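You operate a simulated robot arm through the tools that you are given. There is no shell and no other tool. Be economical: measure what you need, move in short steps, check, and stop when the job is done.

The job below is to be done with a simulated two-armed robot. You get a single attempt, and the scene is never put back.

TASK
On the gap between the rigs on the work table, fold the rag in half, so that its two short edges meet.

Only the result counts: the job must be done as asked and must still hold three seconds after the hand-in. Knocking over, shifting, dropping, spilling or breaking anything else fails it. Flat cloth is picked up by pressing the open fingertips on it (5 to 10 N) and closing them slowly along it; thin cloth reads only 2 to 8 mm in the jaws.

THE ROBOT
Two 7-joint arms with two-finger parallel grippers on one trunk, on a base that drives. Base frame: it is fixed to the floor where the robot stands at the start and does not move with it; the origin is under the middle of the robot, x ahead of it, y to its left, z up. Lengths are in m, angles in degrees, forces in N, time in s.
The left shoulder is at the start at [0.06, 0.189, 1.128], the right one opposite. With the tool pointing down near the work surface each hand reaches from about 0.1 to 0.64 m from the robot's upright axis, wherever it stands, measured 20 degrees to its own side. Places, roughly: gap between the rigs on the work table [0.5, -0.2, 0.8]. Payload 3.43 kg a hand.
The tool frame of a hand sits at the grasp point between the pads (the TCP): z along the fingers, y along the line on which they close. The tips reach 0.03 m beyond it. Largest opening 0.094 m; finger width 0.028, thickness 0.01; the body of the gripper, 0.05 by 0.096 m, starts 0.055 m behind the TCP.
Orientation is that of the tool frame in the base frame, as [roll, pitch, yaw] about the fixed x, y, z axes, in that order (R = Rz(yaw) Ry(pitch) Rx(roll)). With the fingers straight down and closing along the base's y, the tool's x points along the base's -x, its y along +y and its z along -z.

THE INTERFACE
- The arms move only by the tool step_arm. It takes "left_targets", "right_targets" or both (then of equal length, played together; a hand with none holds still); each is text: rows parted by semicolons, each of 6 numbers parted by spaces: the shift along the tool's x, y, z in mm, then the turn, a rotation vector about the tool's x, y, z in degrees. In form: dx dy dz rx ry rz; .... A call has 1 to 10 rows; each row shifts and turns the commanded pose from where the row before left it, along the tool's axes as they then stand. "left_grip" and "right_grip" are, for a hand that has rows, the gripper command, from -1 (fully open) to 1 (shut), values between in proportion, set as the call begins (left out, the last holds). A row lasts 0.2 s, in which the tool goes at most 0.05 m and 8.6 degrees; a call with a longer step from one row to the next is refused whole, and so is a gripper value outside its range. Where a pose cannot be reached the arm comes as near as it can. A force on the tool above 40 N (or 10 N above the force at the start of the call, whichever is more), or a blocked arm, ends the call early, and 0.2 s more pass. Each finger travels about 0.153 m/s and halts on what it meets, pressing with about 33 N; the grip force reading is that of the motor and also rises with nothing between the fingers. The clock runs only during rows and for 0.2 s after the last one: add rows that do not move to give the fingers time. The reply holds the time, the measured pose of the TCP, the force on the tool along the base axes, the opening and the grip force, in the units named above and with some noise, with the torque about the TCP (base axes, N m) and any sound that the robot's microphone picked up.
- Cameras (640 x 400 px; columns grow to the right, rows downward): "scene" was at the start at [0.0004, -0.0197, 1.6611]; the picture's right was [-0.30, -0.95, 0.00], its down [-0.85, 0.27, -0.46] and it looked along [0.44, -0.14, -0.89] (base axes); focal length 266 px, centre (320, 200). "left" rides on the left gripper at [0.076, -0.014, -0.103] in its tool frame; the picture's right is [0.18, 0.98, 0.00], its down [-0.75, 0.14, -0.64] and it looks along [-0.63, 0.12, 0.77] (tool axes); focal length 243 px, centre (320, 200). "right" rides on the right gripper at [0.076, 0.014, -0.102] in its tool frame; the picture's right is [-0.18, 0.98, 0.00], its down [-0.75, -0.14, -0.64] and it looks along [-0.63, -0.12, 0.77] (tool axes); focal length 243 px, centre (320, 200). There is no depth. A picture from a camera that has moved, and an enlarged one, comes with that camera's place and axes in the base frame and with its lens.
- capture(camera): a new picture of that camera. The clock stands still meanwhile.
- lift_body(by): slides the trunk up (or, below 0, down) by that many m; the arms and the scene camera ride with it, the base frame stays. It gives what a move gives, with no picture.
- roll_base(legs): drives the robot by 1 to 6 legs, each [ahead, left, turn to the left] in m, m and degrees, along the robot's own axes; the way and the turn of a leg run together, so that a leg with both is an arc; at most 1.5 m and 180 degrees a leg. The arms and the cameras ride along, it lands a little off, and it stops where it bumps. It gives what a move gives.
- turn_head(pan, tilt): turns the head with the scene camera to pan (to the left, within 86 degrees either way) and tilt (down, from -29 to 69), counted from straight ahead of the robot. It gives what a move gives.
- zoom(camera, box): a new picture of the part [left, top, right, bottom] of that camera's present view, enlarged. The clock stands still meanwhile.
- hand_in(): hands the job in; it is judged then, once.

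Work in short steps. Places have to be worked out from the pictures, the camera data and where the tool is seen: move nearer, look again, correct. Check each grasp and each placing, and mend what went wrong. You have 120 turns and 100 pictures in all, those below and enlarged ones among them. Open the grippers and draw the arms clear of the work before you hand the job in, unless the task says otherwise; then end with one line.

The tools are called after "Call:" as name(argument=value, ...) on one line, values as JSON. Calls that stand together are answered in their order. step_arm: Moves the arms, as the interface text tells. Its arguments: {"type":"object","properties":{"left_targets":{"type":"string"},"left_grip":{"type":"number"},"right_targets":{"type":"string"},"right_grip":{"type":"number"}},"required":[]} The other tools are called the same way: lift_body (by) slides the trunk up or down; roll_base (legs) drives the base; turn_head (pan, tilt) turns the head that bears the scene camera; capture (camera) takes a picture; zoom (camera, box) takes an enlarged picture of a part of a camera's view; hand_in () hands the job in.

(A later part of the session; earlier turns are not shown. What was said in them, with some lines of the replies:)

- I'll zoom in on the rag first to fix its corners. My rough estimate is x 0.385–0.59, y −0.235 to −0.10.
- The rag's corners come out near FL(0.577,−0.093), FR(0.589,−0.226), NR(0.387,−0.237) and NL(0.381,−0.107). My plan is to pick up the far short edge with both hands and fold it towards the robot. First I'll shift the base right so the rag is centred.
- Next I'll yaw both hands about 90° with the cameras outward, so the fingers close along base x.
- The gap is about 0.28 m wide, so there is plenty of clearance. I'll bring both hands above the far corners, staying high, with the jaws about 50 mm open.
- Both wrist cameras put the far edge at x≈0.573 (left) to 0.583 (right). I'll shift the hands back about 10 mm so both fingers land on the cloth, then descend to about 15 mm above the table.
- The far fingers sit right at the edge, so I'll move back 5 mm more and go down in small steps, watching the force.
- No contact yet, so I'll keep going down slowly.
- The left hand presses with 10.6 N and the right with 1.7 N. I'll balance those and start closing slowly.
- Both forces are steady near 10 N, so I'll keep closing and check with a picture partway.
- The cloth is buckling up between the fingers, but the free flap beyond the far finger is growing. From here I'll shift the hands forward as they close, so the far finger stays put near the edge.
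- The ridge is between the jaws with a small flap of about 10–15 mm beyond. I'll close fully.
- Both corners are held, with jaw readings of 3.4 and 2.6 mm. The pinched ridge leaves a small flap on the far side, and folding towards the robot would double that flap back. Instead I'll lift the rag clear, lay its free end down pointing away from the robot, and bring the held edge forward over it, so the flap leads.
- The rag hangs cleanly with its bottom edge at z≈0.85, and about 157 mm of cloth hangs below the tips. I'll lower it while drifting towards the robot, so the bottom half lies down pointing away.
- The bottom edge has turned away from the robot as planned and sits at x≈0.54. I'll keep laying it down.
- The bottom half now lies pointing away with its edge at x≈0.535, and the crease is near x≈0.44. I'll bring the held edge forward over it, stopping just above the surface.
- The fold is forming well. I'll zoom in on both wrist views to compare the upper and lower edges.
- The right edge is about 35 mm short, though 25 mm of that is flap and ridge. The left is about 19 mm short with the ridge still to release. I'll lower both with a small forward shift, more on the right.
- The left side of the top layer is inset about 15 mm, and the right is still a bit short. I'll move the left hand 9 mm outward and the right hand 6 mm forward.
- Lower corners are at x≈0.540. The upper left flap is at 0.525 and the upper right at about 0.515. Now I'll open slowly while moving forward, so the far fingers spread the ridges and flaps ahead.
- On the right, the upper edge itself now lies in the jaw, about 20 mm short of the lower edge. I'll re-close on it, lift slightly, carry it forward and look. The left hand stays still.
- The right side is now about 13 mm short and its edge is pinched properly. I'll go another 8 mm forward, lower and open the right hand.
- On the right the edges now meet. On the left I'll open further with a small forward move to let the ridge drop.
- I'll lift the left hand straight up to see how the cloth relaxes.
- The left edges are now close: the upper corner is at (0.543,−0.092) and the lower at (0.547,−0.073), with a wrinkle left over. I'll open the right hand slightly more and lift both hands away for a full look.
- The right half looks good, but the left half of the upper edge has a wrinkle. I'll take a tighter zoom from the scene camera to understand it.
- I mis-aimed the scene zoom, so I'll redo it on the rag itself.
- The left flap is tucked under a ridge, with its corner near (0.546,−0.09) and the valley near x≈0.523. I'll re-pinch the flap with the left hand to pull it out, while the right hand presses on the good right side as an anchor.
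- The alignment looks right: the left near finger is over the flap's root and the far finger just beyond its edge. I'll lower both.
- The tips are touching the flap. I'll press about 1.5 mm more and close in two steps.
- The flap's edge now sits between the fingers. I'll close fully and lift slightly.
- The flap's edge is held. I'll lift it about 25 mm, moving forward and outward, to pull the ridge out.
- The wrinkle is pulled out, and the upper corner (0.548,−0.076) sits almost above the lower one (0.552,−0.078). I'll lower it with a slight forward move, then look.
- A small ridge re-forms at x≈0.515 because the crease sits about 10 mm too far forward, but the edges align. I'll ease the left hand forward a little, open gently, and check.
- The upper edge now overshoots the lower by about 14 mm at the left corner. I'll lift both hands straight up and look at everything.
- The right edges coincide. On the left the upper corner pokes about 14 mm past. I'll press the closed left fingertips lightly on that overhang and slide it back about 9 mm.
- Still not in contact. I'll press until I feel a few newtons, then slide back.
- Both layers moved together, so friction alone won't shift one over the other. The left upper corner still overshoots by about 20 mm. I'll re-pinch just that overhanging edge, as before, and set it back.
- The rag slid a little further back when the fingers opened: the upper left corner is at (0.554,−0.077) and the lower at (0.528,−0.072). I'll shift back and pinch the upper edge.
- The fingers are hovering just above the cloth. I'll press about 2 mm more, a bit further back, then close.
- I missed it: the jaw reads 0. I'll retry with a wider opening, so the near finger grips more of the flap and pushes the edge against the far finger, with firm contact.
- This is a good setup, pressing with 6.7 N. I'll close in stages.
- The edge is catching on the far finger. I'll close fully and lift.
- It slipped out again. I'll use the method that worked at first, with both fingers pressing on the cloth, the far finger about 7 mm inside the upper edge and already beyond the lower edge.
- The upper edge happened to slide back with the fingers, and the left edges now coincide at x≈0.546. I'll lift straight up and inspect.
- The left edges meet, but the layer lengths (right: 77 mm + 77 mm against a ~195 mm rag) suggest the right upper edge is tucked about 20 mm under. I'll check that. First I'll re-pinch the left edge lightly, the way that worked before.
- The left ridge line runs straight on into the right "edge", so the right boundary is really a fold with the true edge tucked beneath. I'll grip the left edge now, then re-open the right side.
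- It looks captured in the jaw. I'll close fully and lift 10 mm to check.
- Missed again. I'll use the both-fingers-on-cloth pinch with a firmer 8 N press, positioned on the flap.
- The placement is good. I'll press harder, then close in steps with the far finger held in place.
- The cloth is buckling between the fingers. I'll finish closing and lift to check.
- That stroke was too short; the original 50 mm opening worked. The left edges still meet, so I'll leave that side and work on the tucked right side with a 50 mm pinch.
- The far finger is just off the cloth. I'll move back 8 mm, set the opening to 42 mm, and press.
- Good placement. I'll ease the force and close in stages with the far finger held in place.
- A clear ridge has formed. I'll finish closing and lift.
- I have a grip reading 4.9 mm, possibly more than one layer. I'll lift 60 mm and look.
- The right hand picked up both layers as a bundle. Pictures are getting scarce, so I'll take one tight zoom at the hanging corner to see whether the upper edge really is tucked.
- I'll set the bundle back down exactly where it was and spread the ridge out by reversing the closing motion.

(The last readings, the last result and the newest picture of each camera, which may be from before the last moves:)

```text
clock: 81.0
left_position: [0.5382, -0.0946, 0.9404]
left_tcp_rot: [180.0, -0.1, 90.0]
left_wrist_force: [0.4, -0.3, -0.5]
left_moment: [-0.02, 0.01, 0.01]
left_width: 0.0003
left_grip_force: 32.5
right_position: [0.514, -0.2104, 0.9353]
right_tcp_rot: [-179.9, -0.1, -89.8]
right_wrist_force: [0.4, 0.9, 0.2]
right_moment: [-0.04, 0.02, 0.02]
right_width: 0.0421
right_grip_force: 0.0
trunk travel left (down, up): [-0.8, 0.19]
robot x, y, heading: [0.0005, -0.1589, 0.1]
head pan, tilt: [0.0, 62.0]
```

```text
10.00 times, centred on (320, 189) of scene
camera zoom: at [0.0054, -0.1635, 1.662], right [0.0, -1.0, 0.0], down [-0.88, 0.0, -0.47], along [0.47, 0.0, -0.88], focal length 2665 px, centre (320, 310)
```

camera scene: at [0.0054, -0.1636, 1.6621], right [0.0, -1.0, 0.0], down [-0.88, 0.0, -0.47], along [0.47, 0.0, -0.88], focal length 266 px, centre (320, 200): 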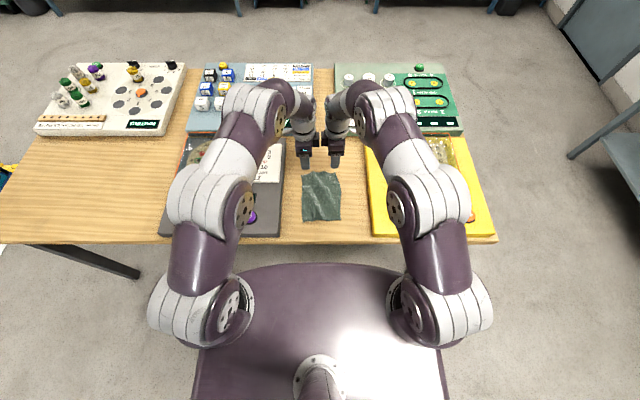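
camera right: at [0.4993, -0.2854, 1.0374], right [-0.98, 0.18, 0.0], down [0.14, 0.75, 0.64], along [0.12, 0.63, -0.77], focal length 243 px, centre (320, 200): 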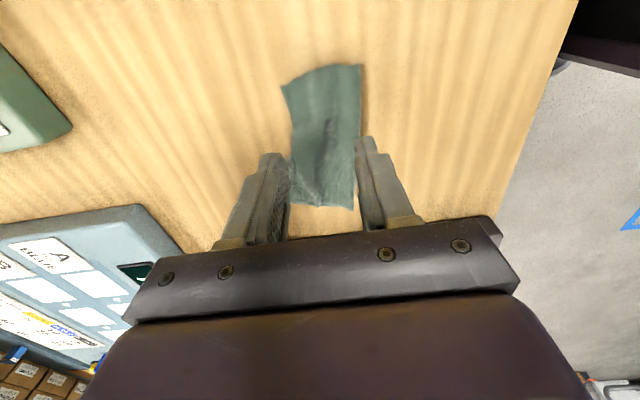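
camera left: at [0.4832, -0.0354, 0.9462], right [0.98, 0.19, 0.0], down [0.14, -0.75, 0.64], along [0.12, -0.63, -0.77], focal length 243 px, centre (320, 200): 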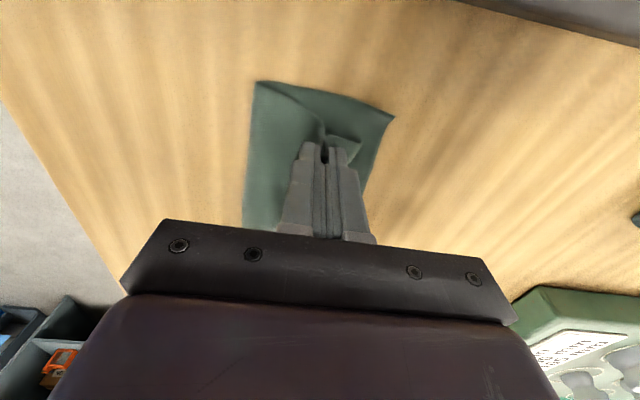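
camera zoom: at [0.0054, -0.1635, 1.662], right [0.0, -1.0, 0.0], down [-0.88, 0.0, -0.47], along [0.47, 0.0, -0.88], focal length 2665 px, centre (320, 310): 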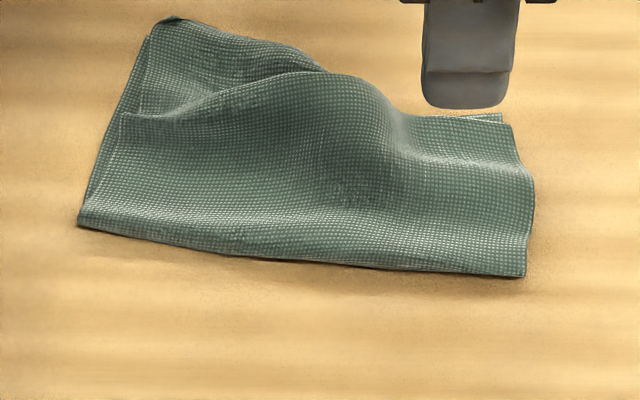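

The rag is tidy again with small wrinkles, and the right upper boundary is still a fold. With 8 pictures left, I'll make one careful attempt to lift only the top layer on the right with a light press of about 3 N, so the tucked edge can drop free.

Call:
step_arm(right_targets="0 2 40 0 0 0;0 0 40 0 0 0;0 0 17 0 0 0;0 0 0 0 0 0")

Call:
step_arm(right_targets="0 0 1 0 0 0;0 0 1 0 0 0;0 0 0 0 0 0")

Call:
step_arm(right_targets="0 0 0.7 0 0 0;0 0 0 0 0 0")

```text
clock: 82.0
left_position: [0.538, -0.0951, 0.9404]
left_tcp_rot: [-180.0, -0.1, 90.1]
left_wrist_force: [0.2, 0.4, 0.0]
left_moment: [0.01, -0.02, 0.02]
left_width: 0.0
left_grip_force: 32.8
right_position: [0.513, -0.2058, 0.8387]
right_tcp_rot: [-180.0, 0.0, -89.9]
right_wrist_force: [-0.6, 0.8, 0.9]
right_moment: [-0.01, -0.02, -0.02]
right_width: 0.0423
right_grip_force: 0.0
trunk travel left (down, up): [-0.8, 0.19]
robot x, y, heading: [0.0014, -0.1648, 0.0]
head pan, tilt: [0.0, 62.0]
```

```text
clock: 82.8
left_position: [0.5381, -0.0953, 0.9413]
left_tcp_rot: [-180.0, 0.0, 90.1]
left_wrist_force: [-0.2, -0.9, -0.7]
left_moment: [0.0, 0.0, -0.02]
left_width: 0.0
left_grip_force: 33.1
right_position: [0.5129, -0.2072, 0.837]
right_tcp_rot: [-180.0, -0.1, -89.9]
right_wrist_force: [-0.8, -0.5, 1.3]
right_moment: [0.02, 0.02, 0.04]
right_width: 0.0422
right_grip_force: 0.0
trunk travel left (down, up): [-0.8, 0.19]
robot x, y, heading: [0.0005, -0.1622, -0.1]
head pan, tilt: [0.0, 62.0]
```

```text
clock: 83.4
left_position: [0.538, -0.0951, 0.9407]
left_tcp_rot: [180.0, 0.1, 90.1]
left_wrist_force: [-0.1, 0.1, -0.7]
left_moment: [0.03, -0.05, 0.01]
left_width: 0.0001
left_grip_force: 32.8
right_position: [0.5111, -0.2061, 0.8369]
right_tcp_rot: [180.0, 0.0, -89.9]
right_wrist_force: [0.1, -0.1, 0.8]
right_moment: [0.0, -0.01, 0.01]
right_width: 0.0422
right_grip_force: 0.1
trunk travel left (down, up): [-0.8, 0.19]
robot x, y, heading: [-0.0027, -0.1627, 0.4]
head pan, tilt: [0.0, 62.0]
```

Contact is about 1 N. I'll go 1 mm more, then close with the far finger fixed.

Call:
step_arm(right_targets="0 0 1 0 0 0;0 0 0.5 0 0 0;0 0 0 0 0 0")

Call:
step_arm(right_targets="0 -3 0 0 0 0;0 -3 0 0 0 0;0 0 0 0 0 0", right_grip=0.4)

Call:
step_arm(right_targets="0 -3 0 0 0 0;0 -3 0 0 0 0;0 0 0 0 0 0", right_grip=0.7)

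Call:
step_arm(right_targets="0 -3 0 0 0 0;0 -3 0 0 0 0;0 0 0 0 0 0;0 0 0 0 0 0;0 0 -3 0 0 0;0 0 -3 0 0 0;0 0 0 0 0 0", right_grip=1)

```text
clock: 84.2
left_position: [0.5385, -0.0961, 0.9408]
left_tcp_rot: [-180.0, 0.0, 90.1]
left_wrist_force: [0.1, -0.2, -0.5]
left_moment: [0.01, -0.01, 0.0]
left_width: 0.0
left_grip_force: 33.0
right_position: [0.5127, -0.2075, 0.8347]
right_tcp_rot: [-180.0, 0.0, -89.9]
right_wrist_force: [-0.7, -0.2, 0.1]
right_moment: [0.02, 0.01, -0.02]
right_width: 0.0423
right_grip_force: 0.1
trunk travel left (down, up): [-0.8, 0.19]
robot x, y, heading: [0.0021, -0.1644, 0.1]
head pan, tilt: [0.0, 62.0]
```

```text
clock: 85.0
left_position: [0.5369, -0.0949, 0.9413]
left_tcp_rot: [-179.9, 0.0, 90.1]
left_wrist_force: [-0.1, -0.4, 0.4]
left_moment: [0.0, -0.01, -0.03]
left_width: 0.0001
left_grip_force: 33.4
right_position: [0.517, -0.2074, 0.8354]
right_tcp_rot: [180.0, 0.0, -89.9]
right_wrist_force: [0.1, 0.2, -0.4]
right_moment: [0.0, 0.01, -0.01]
right_width: 0.0283
right_grip_force: 0.1
trunk travel left (down, up): [-0.8, 0.19]
robot x, y, heading: [-0.0017, -0.1622, 0.2]
head pan, tilt: [0.0, 62.0]
```

```text
clock: 85.8
left_position: [0.538, -0.0958, 0.9395]
left_tcp_rot: [180.0, 0.0, 90.1]
left_wrist_force: [-0.2, 0.1, 0.7]
left_moment: [0.0, 0.0, -0.02]
left_width: 0.0
left_grip_force: 33.2
right_position: [0.5241, -0.2071, 0.8346]
right_tcp_rot: [180.0, 0.0, -89.8]
right_wrist_force: [-0.9, -0.1, 0.6]
right_moment: [0.04, 0.02, -0.01]
right_width: 0.0143
right_grip_force: 0.3
trunk travel left (down, up): [-0.8, 0.19]
robot x, y, heading: [0.0012, -0.1665, -0.1]
head pan, tilt: [0.0, 62.0]
```

```text
clock: 87.4
left_position: [0.538, -0.0955, 0.9419]
left_tcp_rot: [-179.9, -0.1, 90.1]
left_wrist_force: [0.0, -0.4, -0.2]
left_moment: [0.0, -0.01, 0.0]
left_width: 0.0
left_grip_force: 33.0
right_position: [0.5289, -0.2075, 0.8409]
right_tcp_rot: [-180.0, 0.0, -89.9]
right_wrist_force: [0.4, 0.8, 1.2]
right_moment: [0.02, -0.01, 0.0]
right_width: 0.0046
right_grip_force: 33.4
trunk travel left (down, up): [-0.8, 0.19]
robot x, y, heading: [-0.0002, -0.1666, 0.4]
head pan, tilt: [0.0, 62.0]
```

It gripped at 4.6 mm with almost no press. I'll lift 60 mm and take one look.

Call:
step_arm(right_targets="0 0 -15 0 0 0;0 0 -15 0 0 0;0 0 -15 0 0 0;0 0 -15 0 0 0;0 0 0 0 0 0")

Call:
zoom(camera="right", box=[270, 70, 366, 130])

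```text
clock: 88.6
left_position: [0.5373, -0.0948, 0.9409]
left_tcp_rot: [179.9, 0.0, 90.1]
left_wrist_force: [0.2, -0.2, 0.5]
left_moment: [0.0, 0.0, -0.01]
left_width: 0.0
left_grip_force: 32.7
right_position: [0.5307, -0.2051, 0.9021]
right_tcp_rot: [180.0, 0.0, -89.9]
right_wrist_force: [-0.4, -0.3, -0.1]
right_moment: [-0.01, -0.01, 0.0]
right_width: 0.0047
right_grip_force: 32.7
trunk travel left (down, up): [-0.8, 0.19]
robot x, y, heading: [0.0002, -0.1624, 0.4]
head pan, tilt: [0.0, 62.0]
```

```text
6.67 times, centred on (318, 100) of right
camera zoom: at [0.5159, -0.2812, 1.0037], right [-0.98, 0.18, 0.0], down [0.14, 0.75, 0.64], along [0.12, 0.63, -0.77], focal length 1618 px, centre (333, 867)
```

zoom: 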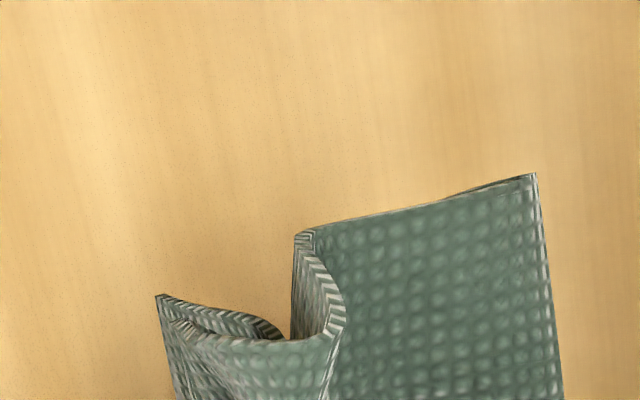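

The lifted bundle shows just two nested layers with their edges close together, so it may be well aligned. I'll pinch both layers on the left too, hang the folded rag from its edges so gravity sets the crease, and re-lay it. First I need a look at the left side.

Call:
zoom(camera="left", box=[220, 50, 420, 175])

```text
3.20 times, centred on (320, 112) of left
camera zoom: at [0.5247, -0.0197, 1.0425], right [0.98, 0.19, 0.0], down [0.14, -0.75, 0.64], along [0.12, -0.63, -0.77], focal length 776 px, centre (320, 480)
```

zoom: 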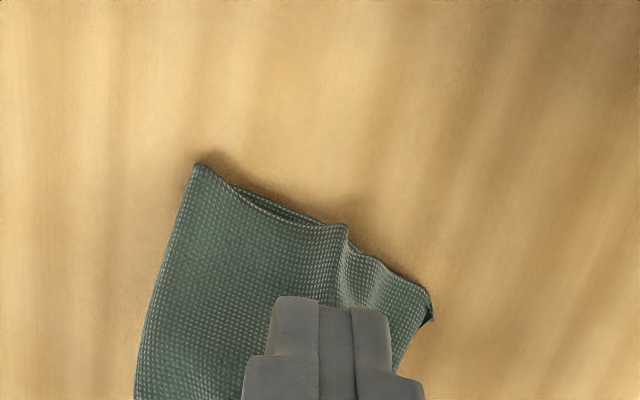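

The rag has pivoted: its left corner is near (0.586,−0.137). I'll swing the held right end forward and slightly right to square it up, lower it, and check the left with one picture.

Call:
step_arm(right_targets="2 -8 3 0 0 0;2 -8 5 0 0 0;2 -8 10 0 0 0;2 -8 10 0 0 0;2 -4 10 0 0 0;2 0 10 0 0 0;0 0 0 0 0 0", left_targets="0 0 -5 0 0 0;0 0 -5 0 0 0;0 0 0 0 0 0;0 0 0 0 0 0;0 0 0 0 0 0;0 0 0 0 0 0;0 0 0 0 0 0", left_grip=0.1)

Call:
zoom(camera="left", box=[220, 50, 420, 175])

```text
clock: 90.2
left_position: [0.537, -0.0961, 0.951]
left_tcp_rot: [-180.0, 0.0, 90.0]
left_wrist_force: [-0.2, 0.1, -0.1]
left_moment: [0.01, 0.03, -0.01]
left_width: 0.0425
left_grip_force: 0.0
right_position: [0.5655, -0.2193, 0.8546]
right_tcp_rot: [180.0, 0.0, -89.9]
right_wrist_force: [0.5, -0.4, -0.3]
right_moment: [0.0, -0.02, -0.01]
right_width: 0.0045
right_grip_force: 32.8
trunk travel left (down, up): [-0.8, 0.19]
robot x, y, heading: [-0.0003, -0.1613, -0.1]
head pan, tilt: [0.0, 62.0]
```

```text
3.20 times, centred on (320, 112) of left
camera zoom: at [0.524, -0.02, 1.0533], right [0.98, 0.19, 0.0], down [0.14, -0.75, 0.64], along [0.12, -0.63, -0.77], focal length 776 px, centre (320, 480)
```

zoom: 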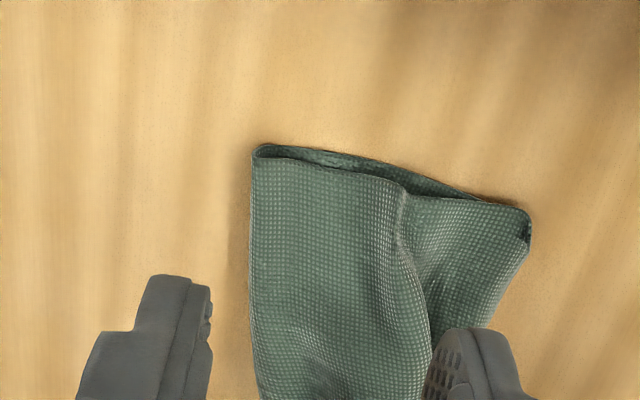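

The left edges of both layers coincide at x≈0.61, from y −0.106 to −0.14, and the crease is at x≈0.519. I'll pinch both layers there with the left hand at (0.571, −0.128).

Call:
step_arm(left_targets="-16 17 0 0 0 0;-16 17 0 0 0 0;0 0 40 0 0 0;0 0 40 0 0 0;0 0 32 0 0 0;0 0 2 0 0 0;0 0 0 0 0 0")

Call:
step_arm(left_targets="0 0 2 0 0 0;0 0 1 0 0 0;0 0 0 0 0 0")

```text
clock: 91.8
left_position: [0.5728, -0.1264, 0.8379]
left_tcp_rot: [179.9, 0.0, 90.1]
left_wrist_force: [-0.5, -0.1, 0.3]
left_moment: [0.01, 0.01, 0.0]
left_width: 0.0424
left_grip_force: 0.0
right_position: [0.5651, -0.2184, 0.8531]
right_tcp_rot: [-180.0, 0.0, -90.0]
right_wrist_force: [-0.1, -0.5, -0.5]
right_moment: [-0.03, 0.02, 0.0]
right_width: 0.0046
right_grip_force: 32.7
trunk travel left (down, up): [-0.8, 0.19]
robot x, y, heading: [0.0048, -0.1635, 0.4]
head pan, tilt: [0.0, 62.0]
```

```text
clock: 92.6
left_position: [0.5712, -0.1266, 0.8333]
left_tcp_rot: [179.9, 0.0, 90.1]
left_wrist_force: [-0.2, -0.5, 0.6]
left_moment: [0.01, 0.02, 0.02]
left_width: 0.0423
left_grip_force: 0.1
right_position: [0.5665, -0.2173, 0.854]
right_tcp_rot: [-180.0, 0.1, -89.9]
right_wrist_force: [-0.4, 0.5, 0.3]
right_moment: [-0.01, 0.03, -0.02]
right_width: 0.0045
right_grip_force: 32.3
trunk travel left (down, up): [-0.8, 0.19]
robot x, y, heading: [-0.0015, -0.1674, -0.0]
head pan, tilt: [0.0, 62.0]
```

I'll press a little more until there's clear force, then close in stages with the far finger fixed.

Call:
step_arm(left_targets="0 0 1.2 0 0 0;0 0 0.4 0 0 0;0 0 0 0 0 0")

Call:
step_arm(left_targets="0 3 0 0 0 0;0 3 0 0 0 0;0 0 0 0 0 0", left_grip=0.4)

Call:
step_arm(left_targets="0 3 0 0 0 0;0 3 0 0 0 0;0 0 0 0 0 0", left_grip=0.7)

Call:
step_arm(left_targets="0 3 0 0 0 0;0 3 0 0 0 0;0 0 0 0 0 0;0 0 0 0 0 0", left_grip=1)

```text
clock: 93.4
left_position: [0.5709, -0.1262, 0.8325]
left_tcp_rot: [180.0, 0.0, 90.1]
left_wrist_force: [-0.3, 0.8, 2.4]
left_moment: [0.06, 0.02, 0.0]
left_width: 0.0421
left_grip_force: 0.0
right_position: [0.5661, -0.2188, 0.8546]
right_tcp_rot: [180.0, -0.1, -89.9]
right_wrist_force: [-0.1, 0.3, 0.0]
right_moment: [-0.02, 0.01, -0.05]
right_width: 0.0046
right_grip_force: 33.3
trunk travel left (down, up): [-0.8, 0.19]
robot x, y, heading: [-0.0041, -0.1642, 0.1]
head pan, tilt: [0.0, 62.0]
```

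```text
clock: 94.2
left_position: [0.5776, -0.1265, 0.8334]
left_tcp_rot: [-179.9, 0.0, 90.1]
left_wrist_force: [-1.0, 0.5, 2.6]
left_moment: [0.01, 0.02, 0.01]
left_width: 0.0276
left_grip_force: 0.0
right_position: [0.5649, -0.2188, 0.8542]
right_tcp_rot: [-179.8, 0.0, -89.8]
right_wrist_force: [-0.9, 0.0, -0.2]
right_moment: [0.0, 0.03, 0.0]
right_width: 0.0047
right_grip_force: 33.1
trunk travel left (down, up): [-0.8, 0.19]
robot x, y, heading: [0.0007, -0.1644, 0.1]
head pan, tilt: [0.0, 62.0]
```

```text
clock: 95.0
left_position: [0.5824, -0.1271, 0.8319]
left_tcp_rot: [180.0, 0.0, 90.2]
left_wrist_force: [-0.8, -0.4, 3.5]
left_moment: [0.03, -0.01, -0.02]
left_width: 0.014
left_grip_force: 0.0
right_position: [0.5647, -0.2189, 0.8532]
right_tcp_rot: [-180.0, 0.0, -89.8]
right_wrist_force: [0.4, 0.6, 0.4]
right_moment: [-0.01, 0.02, 0.04]
right_width: 0.0048
right_grip_force: 33.1
trunk travel left (down, up): [-0.8, 0.19]
robot x, y, heading: [-0.0, -0.1606, -0.2]
head pan, tilt: [0.0, 62.0]
```

```text
clock: 96.0
left_position: [0.5886, -0.1261, 0.8316]
left_tcp_rot: [179.9, 0.1, 90.1]
left_wrist_force: [-3.0, -2.2, 4.1]
left_moment: [-0.06, 0.02, -0.02]
left_width: 0.0033
left_grip_force: 33.5
right_position: [0.5641, -0.2191, 0.854]
right_tcp_rot: [180.0, -0.1, -89.9]
right_wrist_force: [2.5, 3.0, -0.8]
right_moment: [0.03, -0.07, -0.05]
right_width: 0.0049
right_grip_force: 33.3
trunk travel left (down, up): [-0.8, 0.19]
robot x, y, heading: [0.0035, -0.1666, 0.0]
head pan, tilt: [0.0, 62.0]
```

Left gripped at 3.3 mm. I'll lift both hands to z≈0.90 and take one picture.

Call:
step_arm(left_targets="0 -2 -15 0 0 0;0 -2 -15 0 0 0;0 -2 -15 0 0 0;0 -2 -15 0 0 0;0 -2 -10 0 0 0;0 0 0 0 0 0", right_targets="0 -2 -8 0 0 0;0 -2 -10 0 0 0;0 -2 -10 0 0 0;0 -2 -10 0 0 0;0 -2 -10 0 0 0;0 0 0 0 0 0")

Call:
zoom(camera="left", box=[240, 50, 400, 170])

```text
clock: 97.4
left_position: [0.5791, -0.1267, 0.9021]
left_tcp_rot: [180.0, 0.0, 90.1]
left_wrist_force: [0.4, -0.6, 0.0]
left_moment: [0.0, -0.02, 0.02]
left_width: 0.0034
left_grip_force: 32.8
right_position: [0.5748, -0.2194, 0.9013]
right_tcp_rot: [179.9, 0.0, -89.9]
right_wrist_force: [-0.3, 1.1, -0.3]
right_moment: [0.01, 0.0, 0.01]
right_width: 0.0045
right_grip_force: 32.4
trunk travel left (down, up): [-0.8, 0.19]
robot x, y, heading: [-0.0009, -0.1631, 0.0]
head pan, tilt: [0.0, 62.0]
```

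```text
3.33 times, centred on (320, 110) of left
camera zoom: at [0.5666, -0.0505, 1.0041], right [0.98, 0.19, 0.0], down [0.14, -0.75, 0.64], along [0.12, -0.63, -0.77], focal length 809 px, centre (320, 500)
```

zoom: 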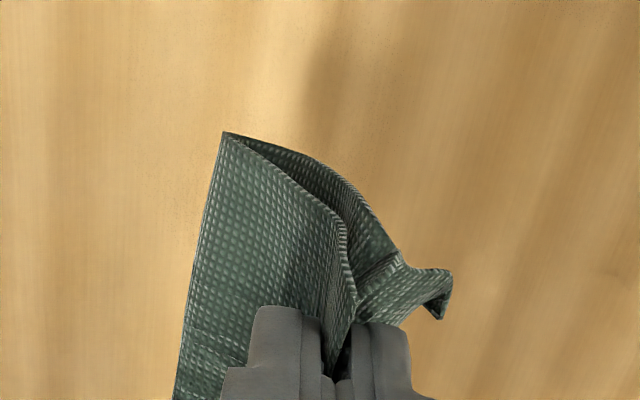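

Both layers appear to hang together with the crease at the bottom. I'll raise 50 mm more so gravity sets the crease, and check once from the scene camera.

Call:
step_arm(left_targets="1 -3 -15 0 0 0;1 -3 -15 0 0 0;1 -3 -15 0 0 0;1 -3 -10 0 0 0;0 0 0 0 0 0;0 0 0 0 0 0", right_targets="0 3 -15 0 0 0;0 3 -15 0 0 0;0 3 -15 0 0 0;0 3 -10 0 0 0;0 0 0 0 0 0;0 0 0 0 0 0")

Call:
zoom(camera="left", box=[240, 50, 400, 170])

```text
clock: 98.8
left_position: [0.5672, -0.1209, 0.958]
left_tcp_rot: [180.0, 0.0, 90.2]
left_wrist_force: [0.0, -2.4, -1.6]
left_moment: [0.0, -0.03, -0.02]
left_width: 0.0034
left_grip_force: 33.3
right_position: [0.5641, -0.2183, 0.9548]
right_tcp_rot: [180.0, 0.0, -89.9]
right_wrist_force: [0.3, 2.0, -0.2]
right_moment: [0.1, 0.01, 0.04]
right_width: 0.0047
right_grip_force: 33.0
trunk travel left (down, up): [-0.8, 0.19]
robot x, y, heading: [0.0, -0.1639, 0.1]
head pan, tilt: [0.0, 62.0]
```

```text
3.33 times, centred on (320, 110) of left
camera zoom: at [0.5538, -0.0459, 1.0597], right [0.98, 0.19, 0.0], down [0.14, -0.75, 0.64], along [0.12, -0.63, -0.77], focal length 809 px, centre (320, 500)
```

zoom: 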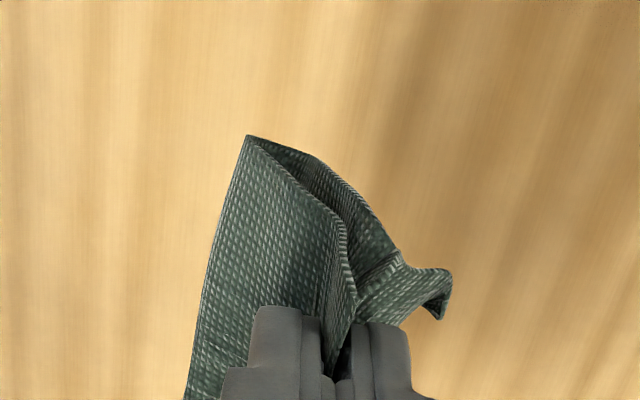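

The folded rag is fully airborne, held by both edges, with the crease hanging toward the robot. Now I'll re-lay it: crease down first near x≈0.46, then hands forward and down, finishing with a small backward move so the tails stay out front.

Call:
step_arm(left_targets="0 -15 0 0 0 0;0 -16 0 0 0 0;0 -16 0 0 0 0;0 -15 0 0 0 0;0 0 20 0 0 0;0 0 20 0 0 0;0 0 10 0 0 0;0 0 0 0 0 0", right_targets="0 15 0 0 0 0;0 16 0 0 0 0;0 15 0 0 0 0;0 14 0 0 0 0;0 0 18 0 0 0;0 0 19 0 0 0;0 0 10 0 0 0;0 0 0 0 0 0")

Call:
step_arm(left_targets="0 8 8 0 0 0;0 8 9 0 0 0;0 8 9 0 0 0;0 8 9 0 0 0;0 8 9 0 0 0;0 4 8 0 0 0;0 -3 6 0 0 0;0 -5 6 0 0 0;0 0 3 0 0 0;0 0 0 0 0 0", right_targets="0 -8 8 0 0 0;0 -8 9 0 0 0;0 -8 9 0 0 0;0 -8 9 0 0 0;0 -8 9 0 0 0;0 -4 8 0 0 0;0 3 6 0 0 0;0 5 6 0 0 0;0 0 3 0 0 0;0 0 0 0 0 0")

Call:
zoom(camera="left", box=[220, 50, 420, 175])

```text
clock: 100.6
left_position: [0.505, -0.1248, 0.908]
left_tcp_rot: [-180.0, 0.1, 90.2]
left_wrist_force: [-0.5, -1.0, -0.2]
left_moment: [0.0, 0.01, -0.03]
left_width: 0.0035
left_grip_force: 33.5
right_position: [0.5052, -0.218, 0.9074]
right_tcp_rot: [-180.0, 0.0, -89.9]
right_wrist_force: [0.6, 1.0, 0.0]
right_moment: [0.04, 0.01, 0.0]
right_width: 0.0044
right_grip_force: 32.4
trunk travel left (down, up): [-0.8, 0.19]
robot x, y, heading: [0.0022, -0.1656, 0.1]
head pan, tilt: [0.0, 62.0]
```

```text
clock: 102.8
left_position: [0.5401, -0.1215, 0.8419]
left_tcp_rot: [-180.0, -0.1, 90.2]
left_wrist_force: [-0.3, -2.7, -0.4]
left_moment: [0.0, -0.03, 0.0]
left_width: 0.0033
left_grip_force: 33.0
right_position: [0.5392, -0.2196, 0.842]
right_tcp_rot: [179.9, 0.0, -89.9]
right_wrist_force: [-0.7, 2.6, 0.9]
right_moment: [0.07, -0.04, 0.02]
right_width: 0.0044
right_grip_force: 33.3
trunk travel left (down, up): [-0.8, 0.19]
robot x, y, heading: [0.0018, -0.1612, 0.2]
head pan, tilt: [0.0, 62.0]
```

```text
3.20 times, centred on (320, 112) of left
camera zoom: at [0.5273, -0.0466, 0.9431], right [0.98, 0.19, 0.0], down [0.14, -0.75, 0.64], along [0.12, -0.63, -0.77], focal length 776 px, centre (320, 480)
```

zoom: 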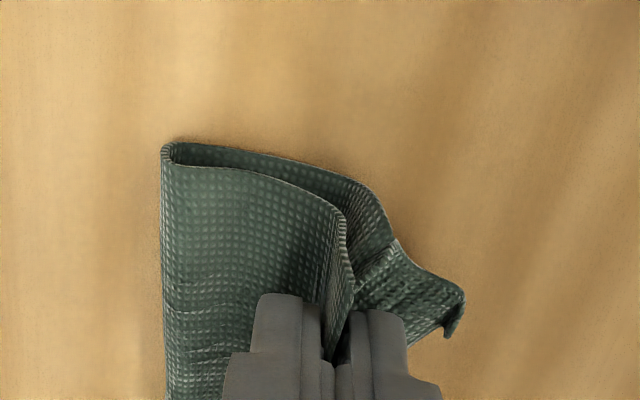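

It laid down well: the crease is toward the robot and both edges are together in front. I'll lower the last few millimetres, open gradually to spread the ridges, and lift away.

Call:
step_arm(left_targets="-1 0 3 0 0 0;0 0 2 0 0 0;0 0 1 0 0 0;0 0 0 0 0 0", right_targets="-1 0 3 0 0 0;0 0 2 0 0 0;0 0 1 0 0 0;0 0 0 0 0 0")

Call:
step_arm(left_targets="0 0 0 0 0 0;0 0 0 0 0 0", right_targets="0 0 0 0 0 0;0 0 0 0 0 0", left_grip=0.8, right_grip=0.8)

Call:
step_arm(left_targets="0 0 0 0 0 0;0 0 0 0 0 0", right_targets="0 0 0 0 0 0;0 0 0 0 0 0", left_grip=0.5, right_grip=0.5)

Call:
step_arm(left_targets="0 0 0 0 0 0;0 0 0 0 0 0;0 0 -4 0 0 0;0 0 -10 0 0 0;0 0 -25 0 0 0;0 0 -45 0 0 0;0 0 -45 0 0 0;0 0 0 0 0 0", right_targets="0 0 0 0 0 0;0 0 0 0 0 0;0 0 -4 0 0 0;0 0 -10 0 0 0;0 0 -25 0 0 0;0 0 -45 0 0 0;0 0 -45 0 0 0;0 0 0 0 0 0", left_grip=0.2, right_grip=0.2)

Call:
zoom(camera="scene", box=[284, 166, 356, 211])

```text
clock: 103.8
left_position: [0.541, -0.124, 0.8359]
left_tcp_rot: [-180.0, 0.1, 90.1]
left_wrist_force: [0.1, -1.6, 0.4]
left_moment: [0.0, 0.0, 0.0]
left_width: 0.0033
left_grip_force: 32.8
right_position: [0.5396, -0.2174, 0.8359]
right_tcp_rot: [-179.9, 0.0, -89.9]
right_wrist_force: [-0.1, 0.6, 1.7]
right_moment: [0.01, 0.01, 0.0]
right_width: 0.0041
right_grip_force: 32.5
trunk travel left (down, up): [-0.8, 0.19]
robot x, y, heading: [-0.0005, -0.1625, 0.3]
head pan, tilt: [0.0, 62.0]
```

```text
clock: 104.4
left_position: [0.5411, -0.1225, 0.8348]
left_tcp_rot: [180.0, 0.0, 90.1]
left_wrist_force: [0.8, 0.3, 1.2]
left_moment: [0.01, -0.01, 0.02]
left_width: 0.0093
left_grip_force: 0.2
right_position: [0.5397, -0.2174, 0.8356]
right_tcp_rot: [-180.0, 0.0, -89.9]
right_wrist_force: [0.2, -0.2, 0.2]
right_moment: [0.01, 0.02, 0.0]
right_width: 0.0096
right_grip_force: 0.0
trunk travel left (down, up): [-0.8, 0.19]
robot x, y, heading: [0.0021, -0.1638, 0.1]
head pan, tilt: [0.0, 62.0]
```

```text
clock: 105.0
left_position: [0.5413, -0.1215, 0.8341]
left_tcp_rot: [-179.9, 0.1, 90.1]
left_wrist_force: [0.2, 0.4, 1.3]
left_moment: [0.01, 0.01, -0.01]
left_width: 0.0237
left_grip_force: 0.0
right_position: [0.5402, -0.2184, 0.8365]
right_tcp_rot: [180.0, -0.1, -89.9]
right_wrist_force: [-0.3, 1.0, 0.0]
right_moment: [0.0, 0.01, 0.0]
right_width: 0.0237
right_grip_force: 0.2
trunk travel left (down, up): [-0.8, 0.19]
robot x, y, heading: [0.0008, -0.1639, 0.2]
head pan, tilt: [0.0, 62.0]
```

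```text
clock: 106.8
left_position: [0.5417, -0.1245, 0.9662]
left_tcp_rot: [-179.8, 0.0, 90.1]
left_wrist_force: [-0.2, -0.2, -0.8]
left_moment: [0.04, -0.01, 0.03]
left_width: 0.0376
left_grip_force: 0.1
right_position: [0.5403, -0.2174, 0.963]
right_tcp_rot: [179.8, 0.0, -89.9]
right_wrist_force: [0.5, 0.7, -0.5]
right_moment: [-0.02, 0.04, -0.01]
right_width: 0.0377
right_grip_force: 0.0
trunk travel left (down, up): [-0.8, 0.19]
robot x, y, heading: [0.0004, -0.1662, -0.2]
head pan, tilt: [0.0, 62.0]
```

```text
8.89 times, centred on (320, 188) of scene
camera zoom: at [0.0062, -0.1636, 1.6619], right [0.0, -1.0, 0.0], down [-0.88, 0.0, -0.47], along [0.47, 0.0, -0.88], focal length 2369 px, centre (320, 302)
```

zoom: 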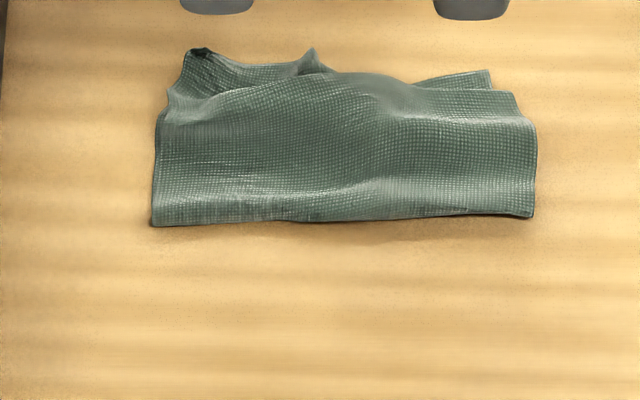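

The rag is folded, with the short edges together in front, the crease toward the robot, and it lies in the gap clear of the rigs. Only small wrinkles remain. I'll open the grippers and draw the arms up and clear.

Call:
step_arm(left_targets="0 0 -30 0 0 0;0 0 -30 0 0 0;10 -20 0 0 0 0;10 -20 0 0 0 0;10 -20 0 0 0 0;0 0 0 0 0 0", right_targets="0 0 -30 0 0 0;0 0 -30 0 0 0;10 20 0 0 0 0;10 20 0 0 0 0;10 20 0 0 0 0;0 0 0 0 0 0", left_grip=-1, right_grip=-1)

Call:
hand_in()

```text
clock: 108.2
left_position: [0.4812, -0.0932, 1.0233]
left_tcp_rot: [-180.0, 0.0, 90.2]
left_wrist_force: [0.8, 0.5, -0.1]
left_moment: [-0.01, -0.02, 0.0]
left_width: 0.0939
left_grip_force: 0.0
right_position: [0.4793, -0.248, 1.0253]
right_tcp_rot: [180.0, -0.2, -89.8]
right_wrist_force: [-0.2, -0.1, 0.0]
right_moment: [0.01, -0.01, -0.02]
right_width: 0.094
right_grip_force: 0.1
trunk travel left (down, up): [-0.8, 0.19]
robot x, y, heading: [0.0024, -0.1612, 0.0]
head pan, tilt: [0.0, 62.0]
```

```text
The job is handed in.
```

I folded the rag in half in the gap and handed the job in. The short edges meet on the left and are about 8 mm apart on the right, where the upper edge may still be tucked under by up to about 20 mm (I couldn't confirm this); some wrinkles remain, and nothing else appeared to be touched.
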